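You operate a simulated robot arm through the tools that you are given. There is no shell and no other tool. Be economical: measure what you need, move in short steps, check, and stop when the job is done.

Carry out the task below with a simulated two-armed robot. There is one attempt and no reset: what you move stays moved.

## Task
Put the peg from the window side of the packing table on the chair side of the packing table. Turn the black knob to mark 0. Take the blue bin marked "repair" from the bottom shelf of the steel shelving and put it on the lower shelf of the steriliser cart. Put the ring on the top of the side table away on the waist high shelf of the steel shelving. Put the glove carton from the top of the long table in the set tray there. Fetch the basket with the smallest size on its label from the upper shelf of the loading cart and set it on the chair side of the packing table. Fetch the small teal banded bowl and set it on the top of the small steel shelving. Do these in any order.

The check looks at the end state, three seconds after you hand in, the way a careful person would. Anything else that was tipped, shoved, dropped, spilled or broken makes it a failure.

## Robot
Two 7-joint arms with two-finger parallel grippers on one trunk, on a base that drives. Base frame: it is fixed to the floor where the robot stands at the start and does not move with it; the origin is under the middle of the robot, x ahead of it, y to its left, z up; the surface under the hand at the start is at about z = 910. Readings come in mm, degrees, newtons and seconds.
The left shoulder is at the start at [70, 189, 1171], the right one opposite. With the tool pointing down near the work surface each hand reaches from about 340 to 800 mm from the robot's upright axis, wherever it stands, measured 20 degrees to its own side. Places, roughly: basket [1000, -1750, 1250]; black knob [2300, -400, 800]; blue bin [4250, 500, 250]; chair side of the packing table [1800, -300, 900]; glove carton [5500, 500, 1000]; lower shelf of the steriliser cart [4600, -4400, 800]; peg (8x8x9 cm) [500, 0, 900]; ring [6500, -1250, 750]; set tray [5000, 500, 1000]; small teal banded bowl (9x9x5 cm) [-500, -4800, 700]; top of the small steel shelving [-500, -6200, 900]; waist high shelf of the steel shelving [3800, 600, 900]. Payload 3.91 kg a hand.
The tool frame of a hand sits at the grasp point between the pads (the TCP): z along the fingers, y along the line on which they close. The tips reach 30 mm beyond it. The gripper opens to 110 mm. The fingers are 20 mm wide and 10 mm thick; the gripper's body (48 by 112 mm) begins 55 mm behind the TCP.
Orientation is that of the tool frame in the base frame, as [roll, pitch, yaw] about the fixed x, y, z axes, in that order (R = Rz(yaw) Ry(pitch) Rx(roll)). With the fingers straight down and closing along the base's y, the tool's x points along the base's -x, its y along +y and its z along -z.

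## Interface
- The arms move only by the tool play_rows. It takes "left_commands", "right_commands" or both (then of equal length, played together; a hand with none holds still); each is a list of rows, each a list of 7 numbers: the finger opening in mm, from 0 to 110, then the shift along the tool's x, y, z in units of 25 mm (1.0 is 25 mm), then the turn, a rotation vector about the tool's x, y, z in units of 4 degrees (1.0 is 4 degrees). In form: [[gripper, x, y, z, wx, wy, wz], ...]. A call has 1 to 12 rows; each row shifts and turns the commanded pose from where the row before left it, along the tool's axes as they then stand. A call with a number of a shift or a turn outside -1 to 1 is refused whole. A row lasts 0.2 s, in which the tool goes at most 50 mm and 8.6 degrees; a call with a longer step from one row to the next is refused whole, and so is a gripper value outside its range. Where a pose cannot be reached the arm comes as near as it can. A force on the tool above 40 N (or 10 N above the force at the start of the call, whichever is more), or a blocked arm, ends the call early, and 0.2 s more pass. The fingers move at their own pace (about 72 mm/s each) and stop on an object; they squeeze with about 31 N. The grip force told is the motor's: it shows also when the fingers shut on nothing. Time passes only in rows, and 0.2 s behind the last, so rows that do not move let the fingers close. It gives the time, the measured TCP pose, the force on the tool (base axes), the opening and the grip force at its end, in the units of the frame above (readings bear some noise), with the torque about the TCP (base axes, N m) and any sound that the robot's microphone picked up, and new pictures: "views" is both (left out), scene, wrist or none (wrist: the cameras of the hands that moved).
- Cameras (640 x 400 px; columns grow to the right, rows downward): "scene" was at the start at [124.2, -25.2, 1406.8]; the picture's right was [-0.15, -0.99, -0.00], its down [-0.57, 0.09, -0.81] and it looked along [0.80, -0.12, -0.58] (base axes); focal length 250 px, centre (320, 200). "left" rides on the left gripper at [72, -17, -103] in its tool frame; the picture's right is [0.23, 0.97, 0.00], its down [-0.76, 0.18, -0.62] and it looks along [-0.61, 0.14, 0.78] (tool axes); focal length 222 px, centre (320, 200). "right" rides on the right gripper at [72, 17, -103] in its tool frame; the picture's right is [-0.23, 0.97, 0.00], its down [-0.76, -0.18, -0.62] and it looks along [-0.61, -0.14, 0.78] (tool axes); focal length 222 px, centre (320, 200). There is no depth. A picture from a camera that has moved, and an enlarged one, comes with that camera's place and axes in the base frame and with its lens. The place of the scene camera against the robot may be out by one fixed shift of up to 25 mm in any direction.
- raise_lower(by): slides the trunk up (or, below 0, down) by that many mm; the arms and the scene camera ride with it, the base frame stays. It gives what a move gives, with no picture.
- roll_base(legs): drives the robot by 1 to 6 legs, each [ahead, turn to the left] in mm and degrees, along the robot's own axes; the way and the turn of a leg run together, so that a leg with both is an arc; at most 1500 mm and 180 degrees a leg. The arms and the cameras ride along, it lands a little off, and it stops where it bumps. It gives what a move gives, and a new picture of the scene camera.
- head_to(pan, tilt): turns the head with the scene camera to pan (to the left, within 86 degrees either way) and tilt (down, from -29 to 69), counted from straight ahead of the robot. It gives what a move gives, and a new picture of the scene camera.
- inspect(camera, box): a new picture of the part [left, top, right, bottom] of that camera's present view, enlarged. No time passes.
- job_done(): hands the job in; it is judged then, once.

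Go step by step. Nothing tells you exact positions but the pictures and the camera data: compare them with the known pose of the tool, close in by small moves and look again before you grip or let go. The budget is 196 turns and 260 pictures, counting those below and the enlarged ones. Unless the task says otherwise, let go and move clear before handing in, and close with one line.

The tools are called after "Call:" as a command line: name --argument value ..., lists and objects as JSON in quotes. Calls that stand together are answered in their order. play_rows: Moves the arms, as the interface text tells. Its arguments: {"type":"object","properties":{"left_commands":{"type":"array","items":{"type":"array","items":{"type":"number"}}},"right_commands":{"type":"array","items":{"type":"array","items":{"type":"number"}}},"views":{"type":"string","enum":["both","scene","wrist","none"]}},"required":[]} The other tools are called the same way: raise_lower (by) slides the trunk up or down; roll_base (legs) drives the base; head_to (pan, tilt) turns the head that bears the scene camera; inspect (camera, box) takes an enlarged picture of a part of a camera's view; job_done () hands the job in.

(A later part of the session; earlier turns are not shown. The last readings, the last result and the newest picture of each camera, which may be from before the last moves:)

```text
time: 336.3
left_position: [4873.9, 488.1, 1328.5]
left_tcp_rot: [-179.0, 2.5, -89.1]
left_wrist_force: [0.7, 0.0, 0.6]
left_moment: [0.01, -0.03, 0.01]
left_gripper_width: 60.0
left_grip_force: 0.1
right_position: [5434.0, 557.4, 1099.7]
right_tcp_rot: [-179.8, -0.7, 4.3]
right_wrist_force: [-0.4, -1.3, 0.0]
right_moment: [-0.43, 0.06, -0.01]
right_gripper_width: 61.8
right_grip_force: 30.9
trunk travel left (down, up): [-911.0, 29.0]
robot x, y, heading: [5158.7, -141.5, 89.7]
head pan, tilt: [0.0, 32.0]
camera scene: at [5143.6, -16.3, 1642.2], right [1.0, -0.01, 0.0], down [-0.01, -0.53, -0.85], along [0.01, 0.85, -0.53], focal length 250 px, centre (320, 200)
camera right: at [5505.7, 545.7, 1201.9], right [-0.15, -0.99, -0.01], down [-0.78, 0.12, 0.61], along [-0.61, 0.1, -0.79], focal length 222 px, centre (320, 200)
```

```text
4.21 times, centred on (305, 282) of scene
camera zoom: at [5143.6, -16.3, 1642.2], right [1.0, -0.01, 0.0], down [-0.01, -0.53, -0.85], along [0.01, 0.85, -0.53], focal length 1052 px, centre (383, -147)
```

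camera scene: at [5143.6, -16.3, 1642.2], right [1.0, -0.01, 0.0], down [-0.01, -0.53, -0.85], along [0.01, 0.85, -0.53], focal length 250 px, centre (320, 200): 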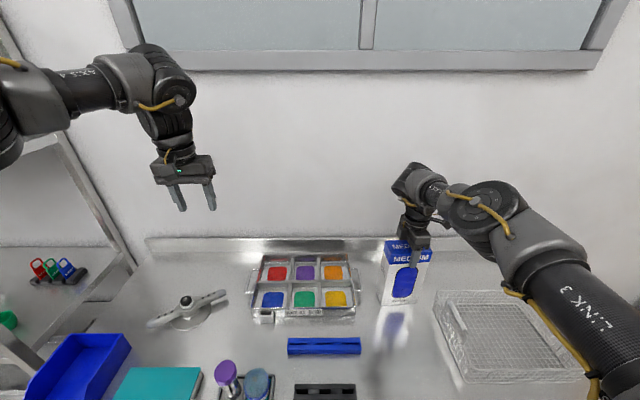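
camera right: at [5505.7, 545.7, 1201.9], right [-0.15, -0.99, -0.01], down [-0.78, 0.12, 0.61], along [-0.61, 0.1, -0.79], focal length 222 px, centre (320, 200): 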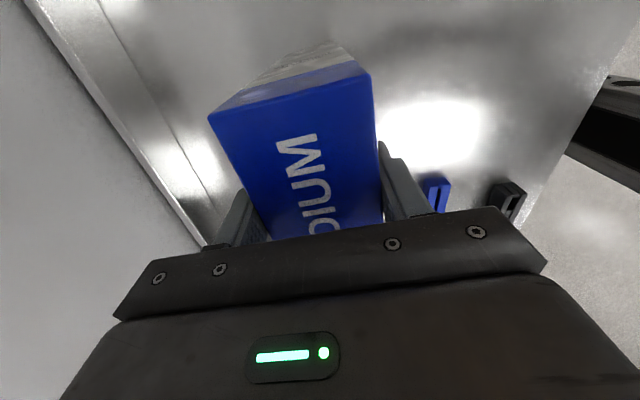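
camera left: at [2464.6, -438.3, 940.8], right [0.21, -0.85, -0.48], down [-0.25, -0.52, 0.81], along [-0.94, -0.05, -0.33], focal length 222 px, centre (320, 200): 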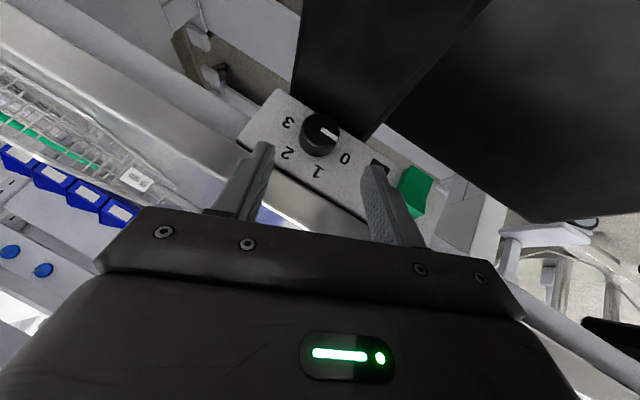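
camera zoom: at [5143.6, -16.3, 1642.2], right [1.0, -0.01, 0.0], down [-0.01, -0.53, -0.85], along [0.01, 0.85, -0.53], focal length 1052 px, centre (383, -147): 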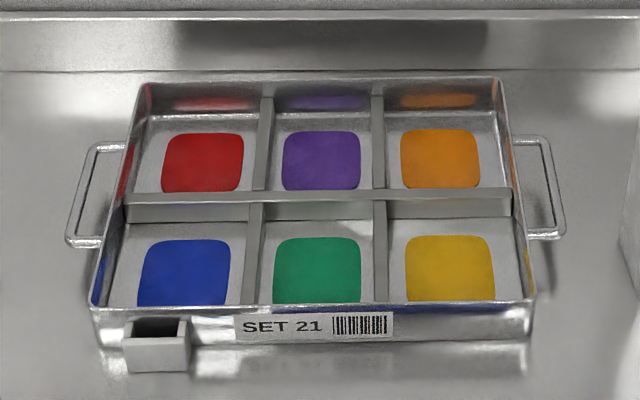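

The compartments (~100 mm) are smaller than the carton (~115–120 mm wide), so it must stand across the dividers at the tray's middle, about [5101, 576]. I lift and turn the base left 26° to swing it over.

Call:
play_rows --right_commands '[[35, 0, 0, -0.5, 0, 0, 0], [35, 0, 0, -0.9, 0, 0, 0], [35, 0, 0, -0.9, 0, 0, 0], [35, 0, 0, -0.9, 0, 0, 0], [35, 0, 0, -0.9, 0, 0, 0], [35, 0, 0, 0, 0, 0, 0]]' --views "none"

Call:
roll_base --legs '[[0, 26]]'

```text
time: 337.7
left_position: [4874.4, 489.3, 1328.8]
left_tcp_rot: [-178.9, 2.4, -89.2]
left_wrist_force: [-0.5, 0.9, -0.3]
left_moment: [0.01, 0.02, -0.03]
left_gripper_width: 59.7
left_grip_force: 0.2
right_position: [5432.6, 558.2, 1200.9]
right_tcp_rot: [-180.0, -0.8, 4.4]
right_wrist_force: [-0.3, 0.0, -5.2]
right_moment: [0.02, 0.0, 0.01]
right_gripper_width: 62.2
right_grip_force: 31.2
trunk travel left (down, up): [-911.0, 29.0]
robot x, y, heading: [5153.9, -140.9, 89.2]
head pan, tilt: [0.0, 32.0]
```

```text
time: 339.4
left_position: [4628.8, 304.4, 1328.6]
left_tcp_rot: [-179.2, 2.3, -63.5]
left_wrist_force: [0.2, -0.5, 0.1]
left_moment: [0.03, 0.0, 0.0]
left_gripper_width: 59.9
left_grip_force: 0.0
right_position: [5104.7, 609.4, 1199.5]
right_tcp_rot: [-179.8, -0.8, 30.1]
right_wrist_force: [-0.1, -0.3, -5.6]
right_moment: [-0.01, -0.06, -0.02]
right_gripper_width: 62.0
right_grip_force: 30.7
trunk travel left (down, up): [-911.0, 29.0]
robot x, y, heading: [5154.7, -145.9, 115.2]
head pan, tilt: [0.0, 32.0]
camera scene: at [5085.3, -27.2, 1642.1], right [0.91, 0.43, 0.0], down [0.22, -0.48, -0.85], along [-0.36, 0.77, -0.53], focal length 250 px, centre (320, 200)
```

scene: 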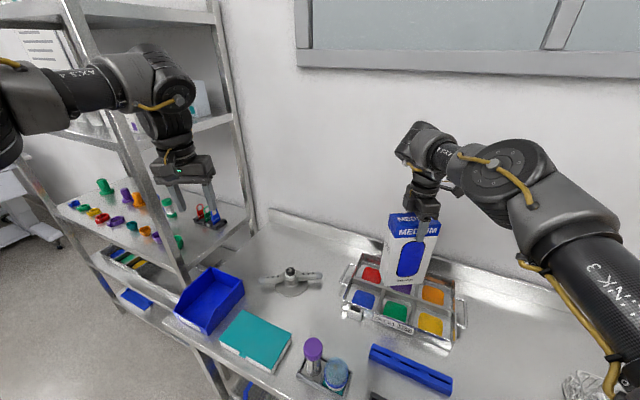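

Carton is over the tray. I square the hand to the tray and centre it.

Call:
play_rows --right_commands '[[35, 0, 0, 0, 0, 0, 0.94], [35, 0, 0, 0, 0, 0, 0.94], [35, 0, 0, 0, 0, 0, 0.94], [35, 0, 0, 0, 0, 0, 0.94], [35, 0, 0, 0, 0, 0, 0.94], [35, 0, 0, 0, 0, 0, 0.94], [35, 0, 0, 0, 0, 0, 0.94], [35, 0, 0, 0, 0, 0, 0.94], [35, -0.08, 0.66, 0, 0, 0, 0], [35, -0.08, 0.66, 0, 0, 0, 0], [35, 0, 0, 0.5, 0, 0, 0]]' --views "both"

```text
time: 341.8
left_position: [4627.3, 305.7, 1329.0]
left_tcp_rot: [-179.1, 2.6, -63.6]
left_wrist_force: [0.3, -0.8, 0.3]
left_moment: [0.0, -0.02, 0.0]
left_gripper_width: 60.2
left_grip_force: 0.0
right_position: [5097.0, 575.3, 1188.1]
right_tcp_rot: [-179.4, -0.6, -0.1]
right_wrist_force: [0.2, -0.6, -5.2]
right_moment: [-0.05, -0.05, 0.02]
right_gripper_width: 61.9
right_grip_force: 31.0
trunk travel left (down, up): [-911.0, 29.0]
robot x, y, heading: [5155.9, -144.0, 115.2]
head pan, tilt: [0.0, 32.0]
camera scene: at [5082.1, -27.7, 1642.1], right [0.91, 0.43, 0.0], down [0.23, -0.48, -0.85], along [-0.36, 0.77, -0.53], focal length 250 px, centre (320, 200)
camera right: at [5168.6, 558.1, 1291.0], right [-0.23, -0.97, -0.01], down [-0.77, 0.17, 0.62], along [-0.6, 0.15, -0.79], focal length 222 px, centre (320, 200)
```

scene: 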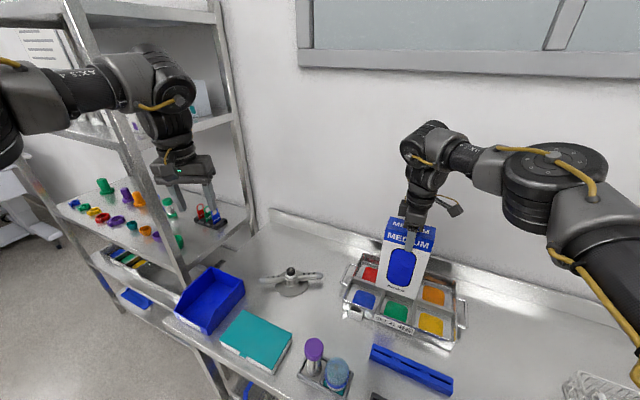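
right: 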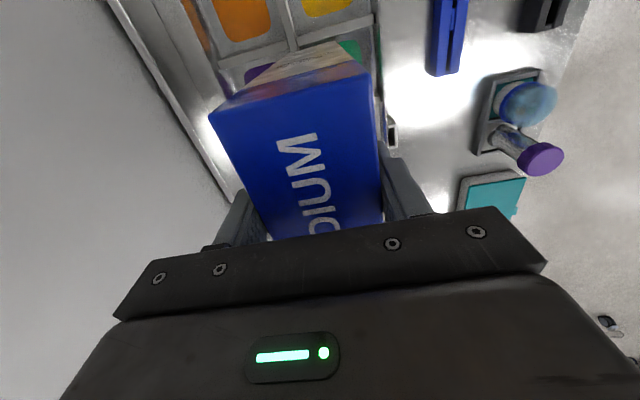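

By the wrist view the tray's centre is nearer [5105, 598]. I shift and lower toward the dividers.

Call:
play_rows --right_commands '[[35, 0.16, -0.46, 0, 0, 0, 0], [35, 0.16, -0.46, 0, 0, 0, 0], [35, 0, 0, 0.5, 0, 0, 0], [35, 0, 0, 0.5, 0, 0, 0], [35, 0, 0, 0.3, 0, 0, 0], [35, 0, 0, 0, 0, 0, 0]]' --views "both"

```text
time: 343.2
left_position: [4626.9, 304.8, 1328.6]
left_tcp_rot: [-179.1, 2.4, -63.6]
left_wrist_force: [-0.5, 0.0, -0.2]
left_moment: [-0.03, 0.02, 0.0]
left_gripper_width: 59.9
left_grip_force: 0.1
right_position: [5104.7, 598.6, 1155.2]
right_tcp_rot: [-179.5, -0.6, -0.1]
right_wrist_force: [0.0, -0.5, -5.4]
right_moment: [-0.01, -0.04, -0.01]
right_gripper_width: 61.8
right_grip_force: 30.8
trunk travel left (down, up): [-911.0, 29.0]
robot x, y, heading: [5158.3, -142.5, 115.3]
head pan, tilt: [0.0, 32.0]
camera scene: at [5082.3, -28.5, 1642.1], right [0.91, 0.43, 0.0], down [0.23, -0.48, -0.85], along [-0.36, 0.77, -0.53], focal length 250 px, centre (320, 200)
camera right: at [5177.5, 581.1, 1258.3], right [-0.23, -0.97, -0.01], down [-0.77, 0.17, 0.62], along [-0.6, 0.15, -0.79], focal length 222 px, centre (320, 200)
```

scene: 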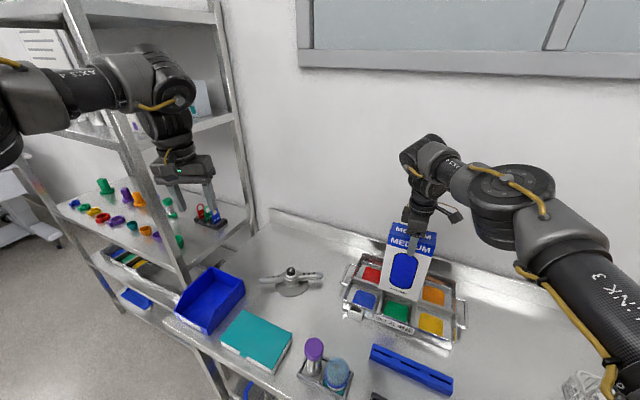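
right: 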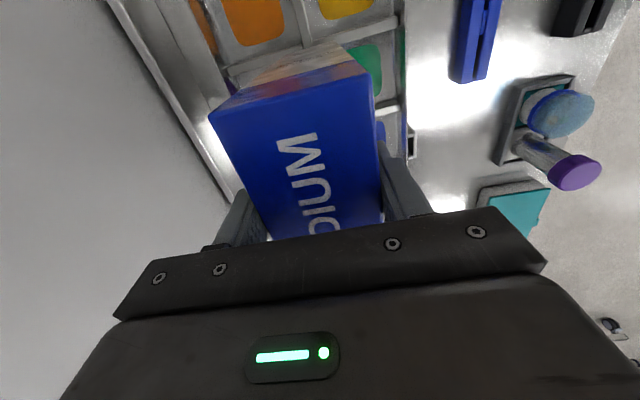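

Aligned over the divider crossing. Lower in small steps to contact.

Call:
play_rows --right_commands '[[35, 0, 0, 0.2, 0, 0, 0], [35, 0, 0, 0.15, 0, 0, 0], [35, 0, 0, 0.1, 0, 0, 0], [35, 0, 0, 0.1, 0, 0, 0], [35, 0, 0, 0, 0, 0, 0]]' --views "none"

Call:
play_rows --right_commands '[[35, 0, 0, 0.08, 0, 0, 0], [35, 0, 0, 0.08, 0, 0, 0], [35, 0, 0, 0, 0, 0, 0]]' --views "none"

```text
time: 344.4
left_position: [4626.3, 304.9, 1329.2]
left_tcp_rot: [-179.1, 2.3, -63.5]
left_wrist_force: [0.4, 0.2, -0.2]
left_moment: [0.0, 0.0, 0.0]
left_gripper_width: 60.0
left_grip_force: 0.1
right_position: [5105.9, 598.6, 1140.3]
right_tcp_rot: [-179.4, -0.6, 0.0]
right_wrist_force: [-0.2, 0.6, -4.8]
right_moment: [0.0, -0.05, 0.01]
right_gripper_width: 61.7
right_grip_force: 31.0
trunk travel left (down, up): [-911.0, 29.0]
robot x, y, heading: [5155.0, -141.3, 115.3]
head pan, tilt: [0.0, 32.0]
```

```text
time: 345.2
left_position: [4626.1, 303.9, 1328.0]
left_tcp_rot: [-179.1, 2.3, -63.4]
left_wrist_force: [0.0, 0.3, 0.4]
left_moment: [0.0, -0.01, -0.01]
left_gripper_width: 59.8
left_grip_force: 0.1
right_position: [5105.2, 598.5, 1137.7]
right_tcp_rot: [-179.4, -0.6, 0.1]
right_wrist_force: [-0.9, 0.4, -5.8]
right_moment: [0.02, -0.02, 0.02]
right_gripper_width: 61.7
right_grip_force: 30.9
trunk travel left (down, up): [-911.0, 29.0]
robot x, y, heading: [5156.2, -144.9, 115.2]
head pan, tilt: [0.0, 32.0]
```

Call:
play_rows --right_commands '[[35, 0, 0, 0.1, 0, 0, 0], [35, 0, 0, 0.1, 0, 0, 0], [35, 0, 0, 0.1, 0, 0, 0], [35, 0, 0, 0, 0, 0, 0]]' --views "none"

Call:
inspect --camera "scene" --box '[330, 200, 480, 360]'

```text
time: 346.2
left_position: [4627.4, 304.5, 1327.8]
left_tcp_rot: [-179.1, 2.3, -63.5]
left_wrist_force: [-0.8, 0.2, 0.5]
left_moment: [0.02, -0.02, 0.0]
left_gripper_width: 60.0
left_grip_force: 0.0
right_position: [5106.3, 598.8, 1130.1]
right_tcp_rot: [-179.5, -0.6, 0.1]
right_wrist_force: [0.1, 0.0, 0.1]
right_moment: [-0.14, -0.21, -0.04]
right_gripper_width: 61.9
right_grip_force: 31.2
trunk travel left (down, up): [-911.0, 29.0]
robot x, y, heading: [5157.5, -144.8, 115.4]
head pan, tilt: [0.0, 32.0]
```

```text
2.50 times, centred on (405, 280) of scene
camera zoom: at [5082.7, -29.2, 1642.3], right [0.91, 0.43, 0.0], down [0.23, -0.48, -0.85], along [-0.36, 0.77, -0.53], focal length 625 px, centre (108, 0)
```

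zoom: 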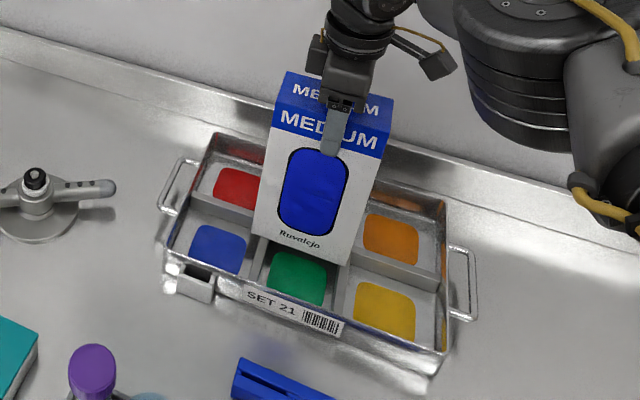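

The weight is now on the dividers. I press 1–2 mm, then open slowly and rise.

Call:
play_rows --right_commands '[[35, 0, 0, 0.06, 0, 0, 0], [62, 0, 0, 0, 0, 0, 0], [68, 0, 0, 0, 0, 0, 0], [76, 0, 0, 0, 0, 0, 0], [90, 0, 0, 0, 0, 0, 0], [105, 0, 0, 0, 0, 0, 0], [105, 0, 0, -0.5, 0, 0, 0], [105, 0, 0, -0.8, 0, 0, 0], [105, 0, 0, -0.8, 0, 0, 0], [105, 0, 0, -0.8, 0, 0, 0]]' --views "none"

Call:
inspect --camera "scene" --box '[330, 180, 480, 340]'

```text
time: 348.4
left_position: [4626.5, 303.8, 1329.0]
left_tcp_rot: [-178.9, 2.6, -63.5]
left_wrist_force: [-0.3, 0.3, -0.1]
left_moment: [0.01, 0.03, -0.03]
left_gripper_width: 59.9
left_grip_force: 0.0
right_position: [5104.4, 597.4, 1201.6]
right_tcp_rot: [-179.3, -0.6, -0.1]
right_wrist_force: [0.5, 0.5, -0.5]
right_moment: [0.02, 0.01, 0.03]
right_gripper_width: 105.2
right_grip_force: 0.0
trunk travel left (down, up): [-911.0, 29.0]
robot x, y, heading: [5155.6, -143.4, 115.3]
head pan, tilt: [0.0, 32.0]
```

```text
2.50 times, centred on (405, 260) of scene
camera zoom: at [5082.4, -30.3, 1642.2], right [0.91, 0.43, 0.0], down [0.23, -0.48, -0.85], along [-0.36, 0.77, -0.53], focal length 625 px, centre (108, 50)
```

zoom: 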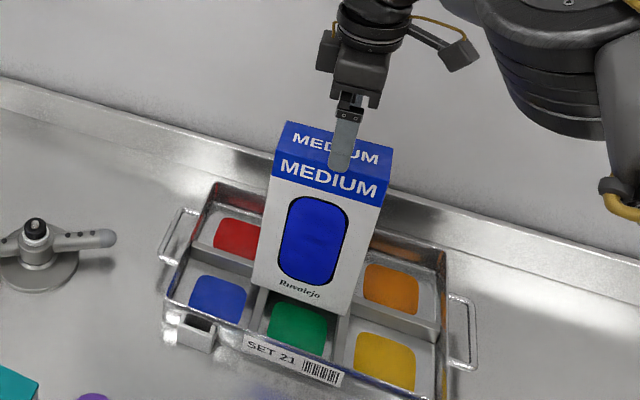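

It stands steadily across the dividers. I raise the hand well clear, then back away.

Call:
play_rows --right_commands '[[105, 0, 0, -0.8, 0, 0, 0], [105, 0, 0, -0.8, 0, 0, 0], [105, 0, 0, -0.8, 0, 0, 0]]' --views "none"

Call:
raise_lower --by 28

```text
time: 349.2
left_position: [4627.0, 302.5, 1329.1]
left_tcp_rot: [-179.0, 2.5, -63.6]
left_wrist_force: [0.6, -0.1, 0.0]
left_moment: [-0.02, -0.01, 0.0]
left_gripper_width: 60.0
left_grip_force: 0.1
right_position: [5104.1, 596.4, 1262.1]
right_tcp_rot: [-179.5, -0.5, -0.1]
right_wrist_force: [0.3, -0.1, 0.0]
right_moment: [0.01, 0.03, -0.01]
right_gripper_width: 105.1
right_grip_force: 0.0
trunk travel left (down, up): [-911.0, 29.0]
robot x, y, heading: [5157.2, -142.0, 115.4]
head pan, tilt: [0.0, 32.0]
```

```text
time: 350.0
left_position: [4628.2, 303.3, 1357.1]
left_tcp_rot: [-179.1, 2.6, -63.5]
left_wrist_force: [0.1, -0.3, -1.0]
left_moment: [0.04, -0.03, 0.01]
left_gripper_width: 59.8
left_grip_force: 0.1
right_position: [5104.1, 595.7, 1289.7]
right_tcp_rot: [-179.5, -0.7, 0.0]
right_wrist_force: [-0.5, 0.8, -0.3]
right_moment: [-0.01, 0.02, 0.0]
right_gripper_width: 104.8
right_grip_force: 0.1
trunk travel left (down, up): [-939.0, 1.0]
robot x, y, heading: [5155.2, -140.3, 115.3]
head pan, tilt: [0.0, 32.0]
```

Now the blue "repair" bin. I back away and drive round to face the shelving.

Call:
roll_base --legs '[[-520, 0], [0, 65], [1400, 0], [0, -90]]'

Call:
head_to --pan 0 --tilt 40

```text
time: 366.1
left_position: [3676.7, -3.3, 1357.2]
left_tcp_rot: [-179.1, 2.5, -86.3]
left_wrist_force: [-0.9, 0.4, 0.8]
left_moment: [-0.03, 0.0, 0.03]
left_gripper_width: 60.0
left_grip_force: 0.1
right_position: [4231.6, 80.0, 1290.0]
right_tcp_rot: [-179.4, -0.5, -23.0]
right_wrist_force: [-1.1, 0.9, -0.1]
right_moment: [0.01, -0.02, 0.03]
right_gripper_width: 105.0
right_grip_force: 0.1
trunk travel left (down, up): [-939.0, 1.0]
robot x, y, heading: [3992.4, -623.0, 92.2]
head pan, tilt: [0.0, 32.0]
camera scene: at [3971.0, -494.3, 1670.2], right [1.0, 0.04, 0.0], down [0.02, -0.53, -0.85], along [-0.03, 0.85, -0.53], focal length 250 px, centre (320, 200)
```

scene: 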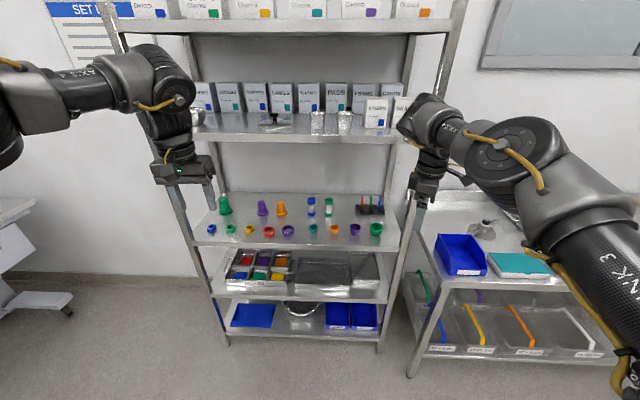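

```text
time: 366.8
left_position: [3676.9, -4.9, 1357.3]
left_tcp_rot: [-179.1, 2.5, -86.3]
left_wrist_force: [1.1, -0.3, -0.3]
left_moment: [0.04, 0.0, 0.06]
left_gripper_width: 59.9
left_grip_force: 0.0
right_position: [4231.9, 80.7, 1289.4]
right_tcp_rot: [-179.4, -0.7, -22.9]
right_wrist_force: [0.4, 0.1, 0.1]
right_moment: [0.0, 0.03, -0.02]
right_gripper_width: 104.9
right_grip_force: 0.1
trunk travel left (down, up): [-939.0, 1.0]
robot x, y, heading: [3991.3, -619.5, 92.4]
head pan, tilt: [0.0, 40.0]
camera scene: at [3971.8, -498.7, 1658.1], right [1.0, 0.04, 0.0], down [0.03, -0.64, -0.77], along [-0.03, 0.77, -0.64], focal length 250 px, centre (320, 200)
```

scene: 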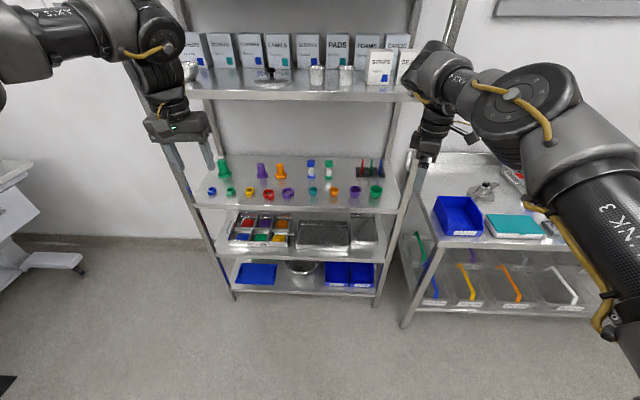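

I lower the trunk for a closer look at the bottom shelf.

Call:
raise_lower --by -400

Call:
raise_lower --by -400

Call:
head_to --pan 0 --tilt 30

Call:
inspect --camera "scene" --box '[220, 150, 460, 320]'

```text
time: 370.6
left_position: [3677.2, -3.1, 957.4]
left_tcp_rot: [-179.1, 2.5, -86.4]
left_wrist_force: [0.2, -0.1, 0.3]
left_moment: [-0.02, 0.0, 0.04]
left_gripper_width: 59.9
left_grip_force: 0.2
right_position: [4231.9, 79.2, 889.2]
right_tcp_rot: [-179.5, -0.6, -22.8]
right_wrist_force: [0.6, -0.4, 1.4]
right_moment: [0.0, 0.0, -0.04]
right_gripper_width: 105.0
right_grip_force: 0.1
trunk travel left (down, up): [-539.0, 401.0]
robot x, y, heading: [3988.9, -621.2, 92.4]
head pan, tilt: [0.0, 40.0]
```

```text
time: 374.5
left_position: [3677.6, -3.5, 557.4]
left_tcp_rot: [-179.2, 2.6, -86.3]
left_wrist_force: [-0.3, -0.3, -0.1]
left_moment: [0.01, -0.02, 0.0]
left_gripper_width: 59.9
left_grip_force: 0.0
right_position: [4231.4, 80.0, 489.1]
right_tcp_rot: [-179.4, -0.6, -22.9]
right_wrist_force: [0.1, -0.4, 0.5]
right_moment: [0.04, 0.02, 0.02]
right_gripper_width: 105.2
right_grip_force: 0.0
trunk travel left (down, up): [-139.0, 801.0]
robot x, y, heading: [3989.8, -620.4, 92.2]
head pan, tilt: [0.0, 40.0]
```

```text
time: 375.2
left_position: [3677.8, -4.8, 556.6]
left_tcp_rot: [-179.1, 2.5, -86.4]
left_wrist_force: [0.4, 0.8, 0.3]
left_moment: [0.0, 0.01, 0.02]
left_gripper_width: 60.1
left_grip_force: 0.1
right_position: [4232.2, 79.1, 489.3]
right_tcp_rot: [-179.3, -0.6, -22.9]
right_wrist_force: [-0.4, -0.8, -0.8]
right_moment: [0.0, -0.03, -0.03]
right_gripper_width: 105.2
right_grip_force: 0.1
trunk travel left (down, up): [-139.0, 801.0]
robot x, y, heading: [3993.5, -620.4, 92.1]
head pan, tilt: [0.0, 30.0]
camera scene: at [3971.9, -493.5, 873.3], right [1.0, 0.04, 0.0], down [0.02, -0.5, -0.87], along [-0.03, 0.86, -0.5], focal length 250 px, centre (320, 200)
```

scene: 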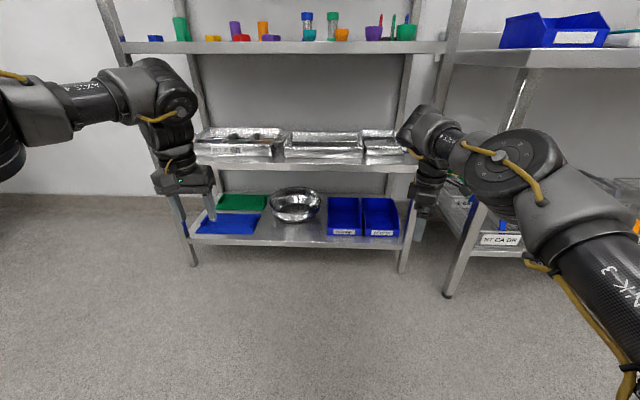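

```text
2.35 times, centred on (340, 235) of scene
camera zoom: at [3971.9, -493.5, 873.3], right [1.0, 0.04, 0.0], down [0.02, -0.5, -0.87], along [-0.03, 0.86, -0.5], focal length 588 px, centre (273, 118)
```

zoom: 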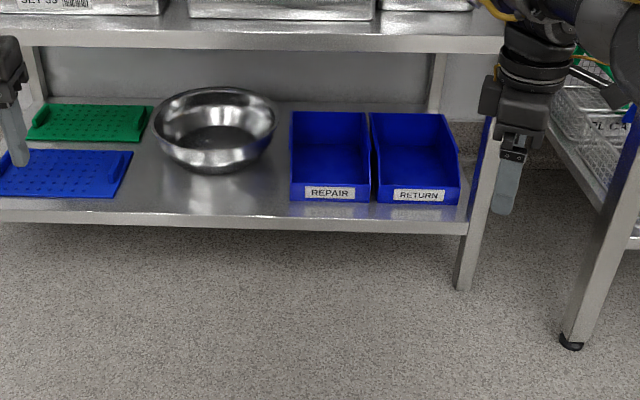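

The bin is an open hopper type (≈150 wide, low front); its left side wall is free. I'll pinch that wall with the right hand, fingers pointing forward-down. First approach a bit and re-orient the right hand.

Call:
roll_base --legs '[[230, 0], [0, 13]]'

Call:
play_rows --right_commands '[[70, 0, 0, 0, 0, 0, 1], [70, 0, 0, 0, 0, 0, 1], [70, 0, 0, 0, 0, 0, 1], [70, 0, 0, 0, 0, 0, 1], [70, 0, 0, 0, 0, 0, 1], [70, 0, 0, 0, 0, 0, 1], [70, 0, 0, 0, 0, 0, 1], [70, 0, 0, 0, 0, 0, 1], [70, 0, 0, 0, 0, 0, 1], [70, 0, 0, 0, 0, 0, 1], [70, 0, 0, 0, 0, 0, 1], [70, 0, 0, 0, 0, 0, 1]]' --views "none"

Call:
play_rows --right_commands '[[70, 0, 0, 0, 0, 0, 1], [70, 0, 0, 0, 0, 0, 1], [70, 0, 0, 0, 0, 0, 1], [70, 0, 0, 0, 0, 0, 1], [70, 0, 0, 0, 0, 0, 1], [70, 0, 0, 0, 0, 0, 1], [70, 0, 0, 0, 0, 0, 1], [70, 0, 0, 0, 0, 0, 1]]' --views "scene"

```text
time: 376.9
left_position: [3669.9, 218.5, 558.9]
left_tcp_rot: [-179.1, 2.6, -86.5]
left_wrist_force: [-0.3, -0.6, -0.4]
left_moment: [0.03, -0.01, 0.03]
left_gripper_width: 60.0
left_grip_force: 0.0
right_position: [4225.5, 297.0, 489.6]
right_tcp_rot: [179.7, -1.0, -23.8]
right_wrist_force: [-5.4, -24.1, 2.9]
right_moment: [1.21, -0.24, -0.03]
right_gripper_width: 93.0
right_grip_force: 0.1
trunk travel left (down, up): [-139.0, 801.0]
robot x, y, heading: [3979.3, -396.1, 92.2]
head pan, tilt: [0.0, 30.0]
stopped in leg 1: the force on the tool passed its limit at 49 N (the readings are from after the stop); the commanded pose is now the measured one
camera scene: at [3963.2, -272.4, 873.8], right [1.0, 0.04, 0.0], down [0.02, -0.5, -0.87], along [-0.03, 0.87, -0.5], focal length 250 px, centre (320, 200)
```

scene: 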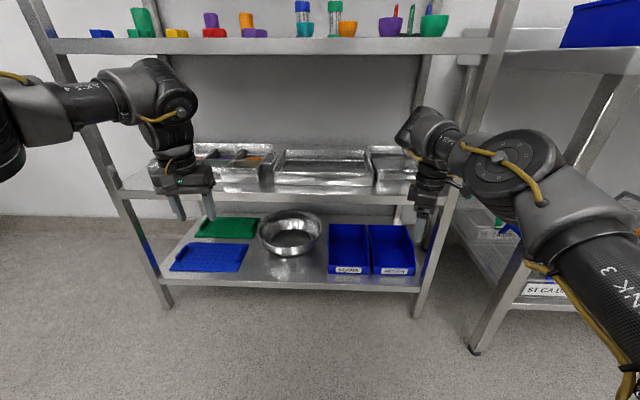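

```text
time: 379.6
left_position: [3670.5, 219.2, 557.1]
left_tcp_rot: [-179.1, 2.4, -86.4]
left_wrist_force: [-0.9, -0.7, 0.5]
left_moment: [0.01, 0.03, -0.01]
left_gripper_width: 60.3
left_grip_force: 0.0
right_position: [4226.8, 298.9, 487.5]
right_tcp_rot: [-179.3, -0.8, -71.7]
right_wrist_force: [-0.4, 0.3, 0.0]
right_moment: [-0.03, 0.0, 0.01]
right_gripper_width: 70.0
right_grip_force: 0.1
trunk travel left (down, up): [-139.0, 801.0]
robot x, y, heading: [3976.7, -396.8, 92.3]
head pan, tilt: [0.0, 30.0]
```

```text
time: 381.4
left_position: [3669.5, 220.3, 556.0]
left_tcp_rot: [-179.1, 2.3, -86.5]
left_wrist_force: [0.5, 0.2, -0.3]
left_moment: [0.0, 0.01, -0.02]
left_gripper_width: 60.1
left_grip_force: 0.1
right_position: [4226.3, 299.6, 488.3]
right_tcp_rot: [-179.0, -0.3, -103.8]
right_wrist_force: [0.2, 0.5, 0.2]
right_moment: [0.01, -0.01, 0.02]
right_gripper_width: 70.3
right_grip_force: 0.1
trunk travel left (down, up): [-139.0, 801.0]
robot x, y, heading: [3980.8, -397.6, 92.1]
head pan, tilt: [0.0, 30.0]
camera scene: at [3963.5, -270.2, 873.4], right [1.0, 0.04, 0.0], down [0.02, -0.5, -0.87], along [-0.03, 0.87, -0.5], focal length 250 px, centre (320, 200)
```

scene: 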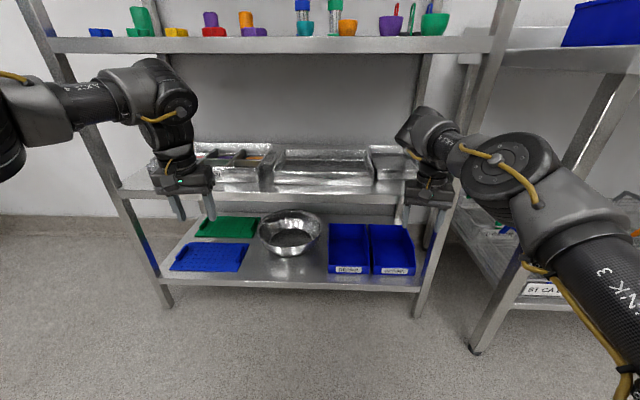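

A finger just touched the shelf edge and the drive stopped. I back 110 mm, turn left 13°, then pitch the right hand forward.

Call:
roll_base --legs '[[-120, 0], [0, 13]]'

Call:
play_rows --right_commands '[[70, 0, 0, 0.4, 0, -1, 0], [70, 0, 0, 0.4, 0, -1, 0], [70, 0, 0, 0.4, 0, -1, 0], [70, 0, 0, 0.4, 0, -1, 0], [70, 0, 0, 0.4, 0, -1, 0], [70, 0.3, 0, 0, 0, -1, 0], [70, 0.4, 0, 0, 0, -1, 0], [70, 0.5, 0, 0, 0, -1, 0], [70, 0.6, 0, 0, 0, -1, 0], [70, 0.6, 0, 0, 0, -1, 0], [70, 0.6, 0, 0, 0, -1, 0], [70, 0.6, 0, 0, 0, -1, 0]]' --views "both"

```text
time: 383.4
left_position: [3539.6, 12.7, 557.6]
left_tcp_rot: [-179.1, 2.4, -73.2]
left_wrist_force: [-0.8, -0.3, 0.3]
left_moment: [0.01, -0.03, 0.0]
left_gripper_width: 59.6
left_grip_force: 0.0
right_position: [4064.3, 217.2, 487.5]
right_tcp_rot: [-179.0, -0.2, -90.5]
right_wrist_force: [0.1, -0.2, -0.3]
right_moment: [-0.01, -0.01, 0.02]
right_gripper_width: 69.9
right_grip_force: 0.0
trunk travel left (down, up): [-139.0, 801.0]
robot x, y, heading: [3985.2, -517.2, 105.4]
head pan, tilt: [0.0, 30.0]
camera scene: at [3935.3, -394.3, 873.3], right [0.96, 0.26, 0.0], down [0.13, -0.48, -0.87], along [-0.23, 0.84, -0.5], focal length 250 px, centre (320, 200)
```

scene: 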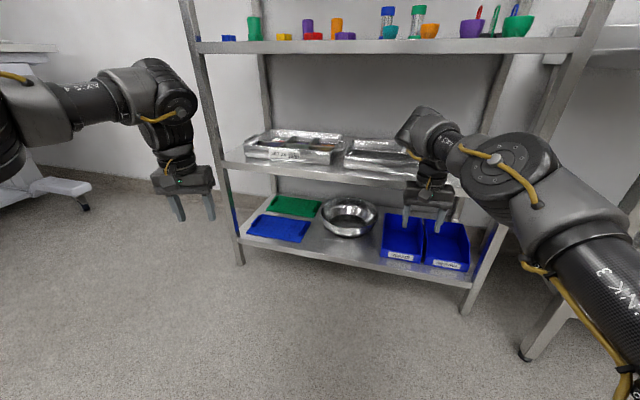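

```text
time: 386.0
left_position: [3540.2, 13.4, 556.9]
left_tcp_rot: [-179.1, 2.4, -73.2]
left_wrist_force: [-0.9, -0.9, 0.3]
left_moment: [0.04, -0.02, -0.02]
left_gripper_width: 60.0
left_grip_force: 0.2
right_position: [4071.6, 171.9, 381.4]
right_tcp_rot: [-178.7, 47.9, -89.3]
right_wrist_force: [-0.1, 0.1, -0.5]
right_moment: [-0.03, -0.01, 0.02]
right_gripper_width: 69.8
right_grip_force: 0.1
right hand out of reach, approached as far as the arm can: row 11, 12
trunk travel left (down, up): [-139.0, 801.0]
robot x, y, heading: [3991.0, -518.4, 105.2]
head pan, tilt: [0.0, 30.0]
camera scene: at [3936.0, -394.1, 873.4], right [0.96, 0.26, 0.0], down [0.13, -0.48, -0.87], along [-0.23, 0.84, -0.5], focal length 250 px, centre (320, 200)
camera right: at [4054.7, 46.4, 395.3], right [-0.98, 0.16, 0.15], down [0.16, 0.05, 0.99], along [0.15, 0.99, -0.07], focal length 222 px, centre (320, 200)
```

scene: 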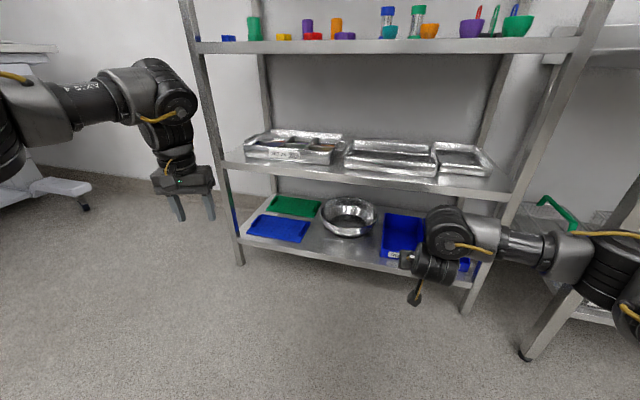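
right: 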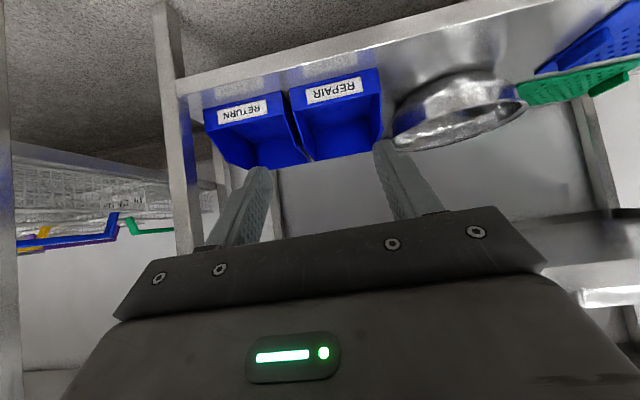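

The bin's free left wall is at x≈3971. I shift the hand sideways, lower the trunk, and drive in most of the way.

Call:
play_rows --right_commands '[[70, 0, 0.92, 0, 0, 0, 0], [70, 0, 0, 0, 0, 0, 0]]' --views "none"

Call:
raise_lower --by -115

Call:
roll_base --legs '[[190, 0]]'

Call:
inspect --camera "right" --box '[0, 0, 640, 400]'

```text
time: 386.6
left_position: [3540.6, 12.9, 557.8]
left_tcp_rot: [-179.2, 2.3, -73.1]
left_wrist_force: [0.1, -0.8, 0.0]
left_moment: [-0.01, -0.01, 0.0]
left_gripper_width: 60.0
left_grip_force: 0.1
right_position: [4050.0, 175.9, 378.6]
right_tcp_rot: [-178.7, 47.8, -89.2]
right_wrist_force: [-0.4, -0.3, -0.1]
right_moment: [-0.04, -0.01, -0.01]
right_gripper_width: 69.8
right_grip_force: 0.0
right hand out of reach, approached as far as the arm can: row 1
trunk travel left (down, up): [-139.0, 801.0]
robot x, y, heading: [3990.1, -515.9, 105.2]
head pan, tilt: [0.0, 30.0]
```

```text
time: 388.1
left_position: [3540.4, 12.5, 441.5]
left_tcp_rot: [-179.2, 2.4, -73.0]
left_wrist_force: [0.8, 0.2, 0.4]
left_moment: [0.01, 0.01, -0.01]
left_gripper_width: 60.2
left_grip_force: 0.1
right_position: [4050.0, 174.5, 263.8]
right_tcp_rot: [-178.7, 47.7, -89.1]
right_wrist_force: [-0.8, 0.3, -0.6]
right_moment: [-0.04, 0.02, 0.04]
right_gripper_width: 70.1
right_grip_force: 0.0
trunk travel left (down, up): [-24.0, 916.0]
robot x, y, heading: [3984.3, -516.1, 105.0]
head pan, tilt: [0.0, 30.0]
```

```text
time: 389.6
left_position: [3492.6, 199.5, 441.6]
left_tcp_rot: [-179.2, 2.4, -73.2]
left_wrist_force: [-0.6, -0.1, -0.5]
left_moment: [-0.02, 0.0, -0.02]
left_gripper_width: 60.2
left_grip_force: 0.0
right_position: [4000.9, 360.6, 264.1]
right_tcp_rot: [-178.7, 47.8, -89.5]
right_wrist_force: [0.3, -0.5, 0.2]
right_moment: [-0.02, 0.03, 0.0]
right_gripper_width: 70.3
right_grip_force: 0.0
trunk travel left (down, up): [-24.0, 916.0]
robot x, y, heading: [3933.7, -332.7, 105.1]
head pan, tilt: [0.0, 30.0]
camera scene: at [3885.7, -208.5, 758.4], right [0.97, 0.26, 0.0], down [0.13, -0.48, -0.87], along [-0.23, 0.84, -0.5], focal length 250 px, centre (320, 200)
```

scene: 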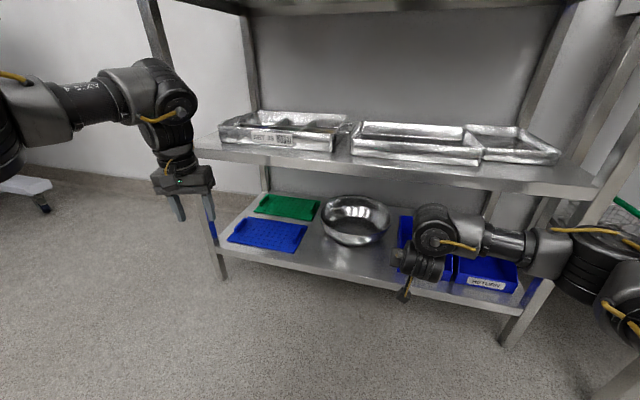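

```text
1.00 times, centred on (320, 200) of right (not enlarged: the box is as wide or as high as the picture)
camera zoom: at [3983.5, 236.1, 278.4], right [-0.98, 0.16, 0.15], down [0.16, 0.05, 0.99], along [0.15, 0.99, -0.08], focal length 222 px, centre (320, 200)
```

zoom: 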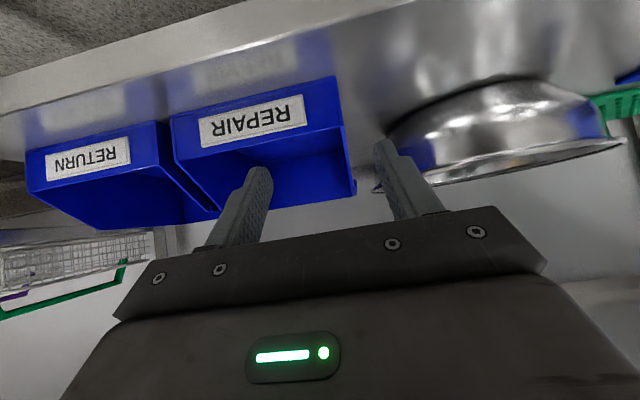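

The bin's left wall runs at x≈3981. I narrow the opening, correct sideways, and drive in the last 110 mm.

Call:
play_rows --right_commands '[[44, 0, -0.3, 0, 0, 0, 0], [44, 0, 0, 0, 0, 0, 0], [44, 0, 0, 0, 0, 0, 0]]' --views "none"

Call:
roll_base --legs '[[108, 0]]'

Call:
inspect --camera "right" --box '[0, 0, 640, 400]'

```text
time: 390.4
left_position: [3491.5, 200.6, 443.4]
left_tcp_rot: [-179.2, 2.4, -73.4]
left_wrist_force: [0.0, 0.3, 0.0]
left_moment: [-0.02, -0.02, 0.02]
left_gripper_width: 59.9
left_grip_force: 0.0
right_position: [4008.6, 360.9, 264.4]
right_tcp_rot: [-178.7, 47.7, -89.4]
right_wrist_force: [-0.5, 0.6, -0.5]
right_moment: [0.01, -0.02, 0.0]
right_gripper_width: 44.1
right_grip_force: 0.0
trunk travel left (down, up): [-24.0, 916.0]
robot x, y, heading: [3935.3, -333.0, 105.4]
head pan, tilt: [0.0, 30.0]
```

```text
time: 391.6
left_position: [3464.4, 304.8, 440.9]
left_tcp_rot: [-179.2, 2.4, -73.3]
left_wrist_force: [-0.6, -0.5, 0.2]
left_moment: [0.04, -0.05, -0.02]
left_gripper_width: 59.8
left_grip_force: 0.1
right_position: [3981.6, 464.5, 264.8]
right_tcp_rot: [-178.7, 47.7, -89.4]
right_wrist_force: [-0.1, 0.1, 0.8]
right_moment: [0.02, 0.01, 0.01]
right_gripper_width: 43.7
right_grip_force: 0.0
trunk travel left (down, up): [-24.0, 916.0]
robot x, y, heading: [3905.5, -227.7, 105.2]
head pan, tilt: [0.0, 30.0]
camera scene: at [3857.9, -104.3, 758.4], right [0.97, 0.26, 0.0], down [0.13, -0.48, -0.87], along [-0.22, 0.84, -0.5], focal length 250 px, centre (320, 200)
```

scene: 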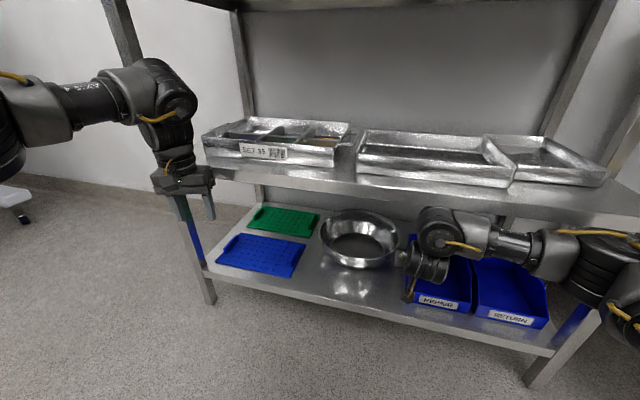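

```text
1.00 times, centred on (320, 200) of right (not enlarged: the box is as wide or as high as the picture)
camera zoom: at [3964.3, 339.8, 278.6], right [-0.97, 0.16, 0.15], down [0.16, 0.05, 0.99], along [0.15, 0.99, -0.08], focal length 222 px, centre (320, 200)
```

zoom: 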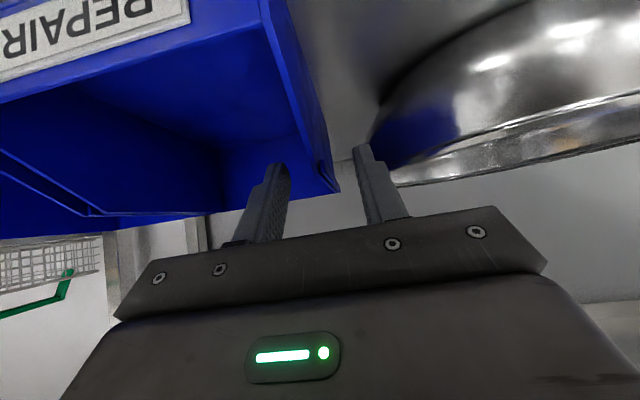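

The wall lies between the fingers. I go down and forward a bit onto the wall, then close.

Call:
play_rows --right_commands '[[44, 0.2, 0, 0.55, 0, 0, 0], [44, 0.2, 0, 0.55, 0, 0, 0], [44, 0.2, 0, 0.55, 0, 0, 0], [30, 0, 0, 0, 0, 0, 0], [15, 0, 0, 0, 0, 0, 0], [0, 0, 0, 0, 0, 0, 0], [0, 0, 0, 0, 0, 0, 0]]' --views "wrist"

```text
time: 393.2
left_position: [3464.8, 305.2, 442.2]
left_tcp_rot: [-179.2, 2.4, -73.4]
left_wrist_force: [-0.1, 0.0, 0.0]
left_moment: [-0.01, 0.0, 0.0]
left_gripper_width: 60.2
left_grip_force: 0.1
right_position: [3982.4, 485.0, 225.3]
right_tcp_rot: [-178.7, 47.7, -89.6]
right_wrist_force: [-0.1, 0.3, 0.0]
right_moment: [0.07, 0.17, 0.02]
right_gripper_width: 2.7
right_grip_force: 31.1
trunk travel left (down, up): [-24.0, 916.0]
robot x, y, heading: [3908.6, -227.7, 105.2]
head pan, tilt: [0.0, 30.0]
camera right: at [3965.0, 360.0, 240.2], right [-0.97, 0.16, 0.15], down [0.16, 0.05, 0.99], along [0.15, 0.99, -0.08], focal length 222 px, centre (320, 200)
```

right: 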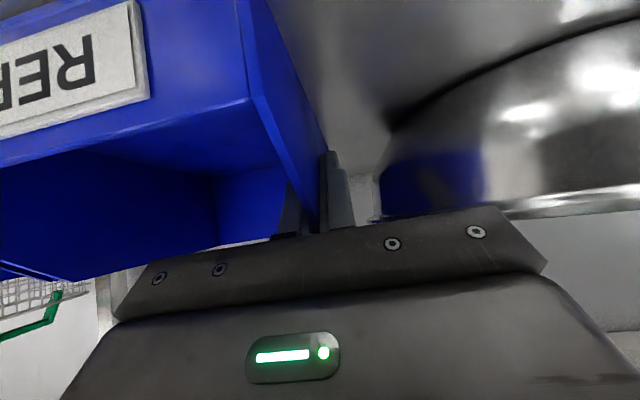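

The wall is pinched (2.7 mm thick). Trial lift of ~20 mm.

Call:
play_rows --right_commands '[[0, -0.3, 0, -0.27, 0, 0, 0], [0, -0.3, 0, -0.27, 0, 0, 0], [0, 0, 0, 0, 0, 0, 0]]' --views "both"

```text
time: 394.0
left_position: [3464.1, 305.2, 442.8]
left_tcp_rot: [-179.2, 2.4, -73.4]
left_wrist_force: [0.5, 0.5, 0.3]
left_moment: [-0.05, -0.02, 0.0]
left_gripper_width: 59.8
left_grip_force: 0.0
right_position: [3983.8, 483.8, 246.3]
right_tcp_rot: [-178.7, 47.7, -89.4]
right_wrist_force: [-0.6, 0.3, -2.5]
right_moment: [-0.08, 0.14, 0.0]
right_gripper_width: 3.1
right_grip_force: 31.0
trunk travel left (down, up): [-24.0, 916.0]
robot x, y, heading: [3907.1, -228.5, 104.9]
head pan, tilt: [0.0, 30.0]
camera scene: at [3857.9, -104.1, 758.3], right [0.97, 0.26, 0.0], down [0.13, -0.48, -0.87], along [-0.22, 0.84, -0.5], focal length 250 px, centre (320, 200)
camera right: at [3965.4, 359.7, 259.9], right [-0.98, 0.16, 0.15], down [0.16, 0.05, 0.99], along [0.15, 0.99, -0.08], focal length 222 px, centre (320, 200)
```

scene: 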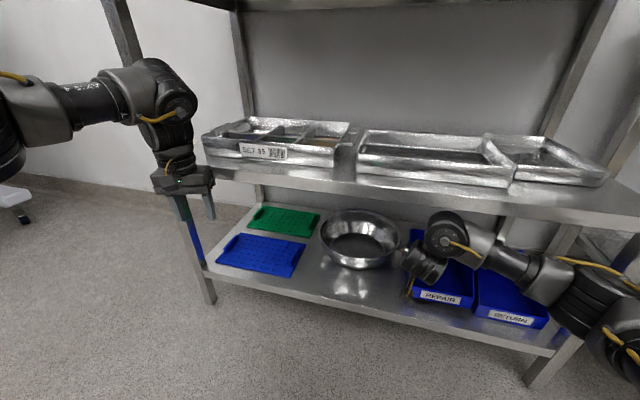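
right: 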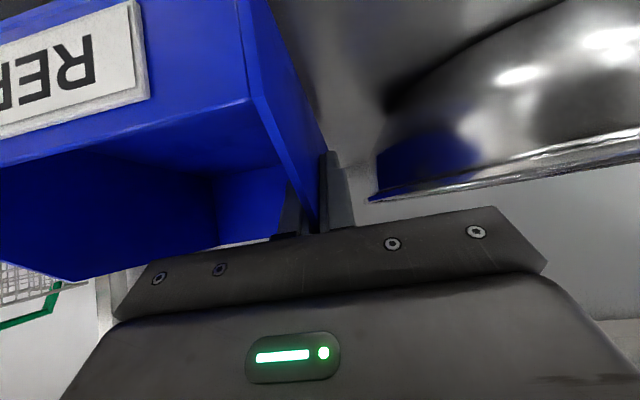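

Held firmly and light (2.5 N). I lift a little more and reverse on a slight arc so the bin comes straight out.

Call:
play_rows --right_commands '[[0, -0.37, 0, -0.34, 0, 0, 0], [0, -0.37, 0, -0.34, 0, 0, 0], [0, 0, 0, 0, 0, 0, 0]]' --views "none"

Call:
roll_base --legs '[[-240, 5]]'

```text
time: 394.8
left_position: [3464.4, 304.7, 441.7]
left_tcp_rot: [-179.2, 2.4, -73.4]
left_wrist_force: [-0.3, -1.1, 0.6]
left_moment: [0.02, 0.02, -0.04]
left_gripper_width: 60.1
left_grip_force: 0.0
right_position: [3983.6, 484.3, 269.4]
right_tcp_rot: [-178.7, 47.8, -89.5]
right_wrist_force: [0.5, -1.3, -2.2]
right_moment: [-0.08, 0.17, 0.0]
right_gripper_width: 2.7
right_grip_force: 31.1
trunk travel left (down, up): [-24.0, 916.0]
robot x, y, heading: [3905.4, -223.2, 104.9]
head pan, tilt: [0.0, 30.0]
```

```text
time: 396.6
left_position: [3492.6, 31.2, 441.2]
left_tcp_rot: [-179.2, 2.4, -68.1]
left_wrist_force: [0.7, 0.3, 0.2]
left_moment: [0.02, 0.0, -0.02]
left_gripper_width: 60.3
left_grip_force: 0.0
right_position: [3992.0, 257.2, 270.5]
right_tcp_rot: [-178.7, 47.6, -84.3]
right_wrist_force: [1.2, 0.0, -2.6]
right_moment: [-0.11, 0.17, 0.0]
right_gripper_width: 2.8
right_grip_force: 31.1
trunk travel left (down, up): [-24.0, 916.0]
robot x, y, heading: [3979.8, -456.7, 110.4]
head pan, tilt: [0.0, 30.0]
camera scene: at [3919.3, -339.3, 758.3], right [0.94, 0.35, 0.0], down [0.17, -0.47, -0.87], along [-0.3, 0.81, -0.5], focal length 250 px, centre (320, 200)
```

scene: 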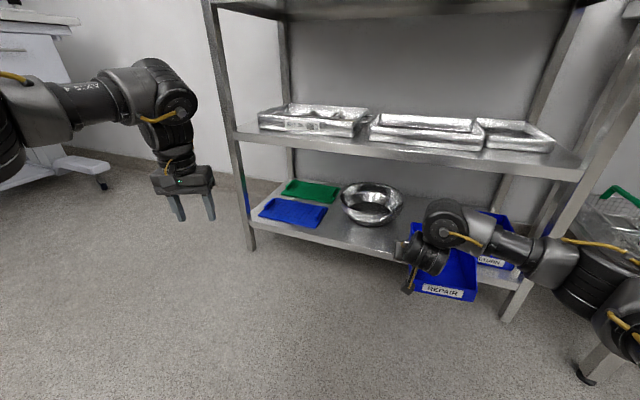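

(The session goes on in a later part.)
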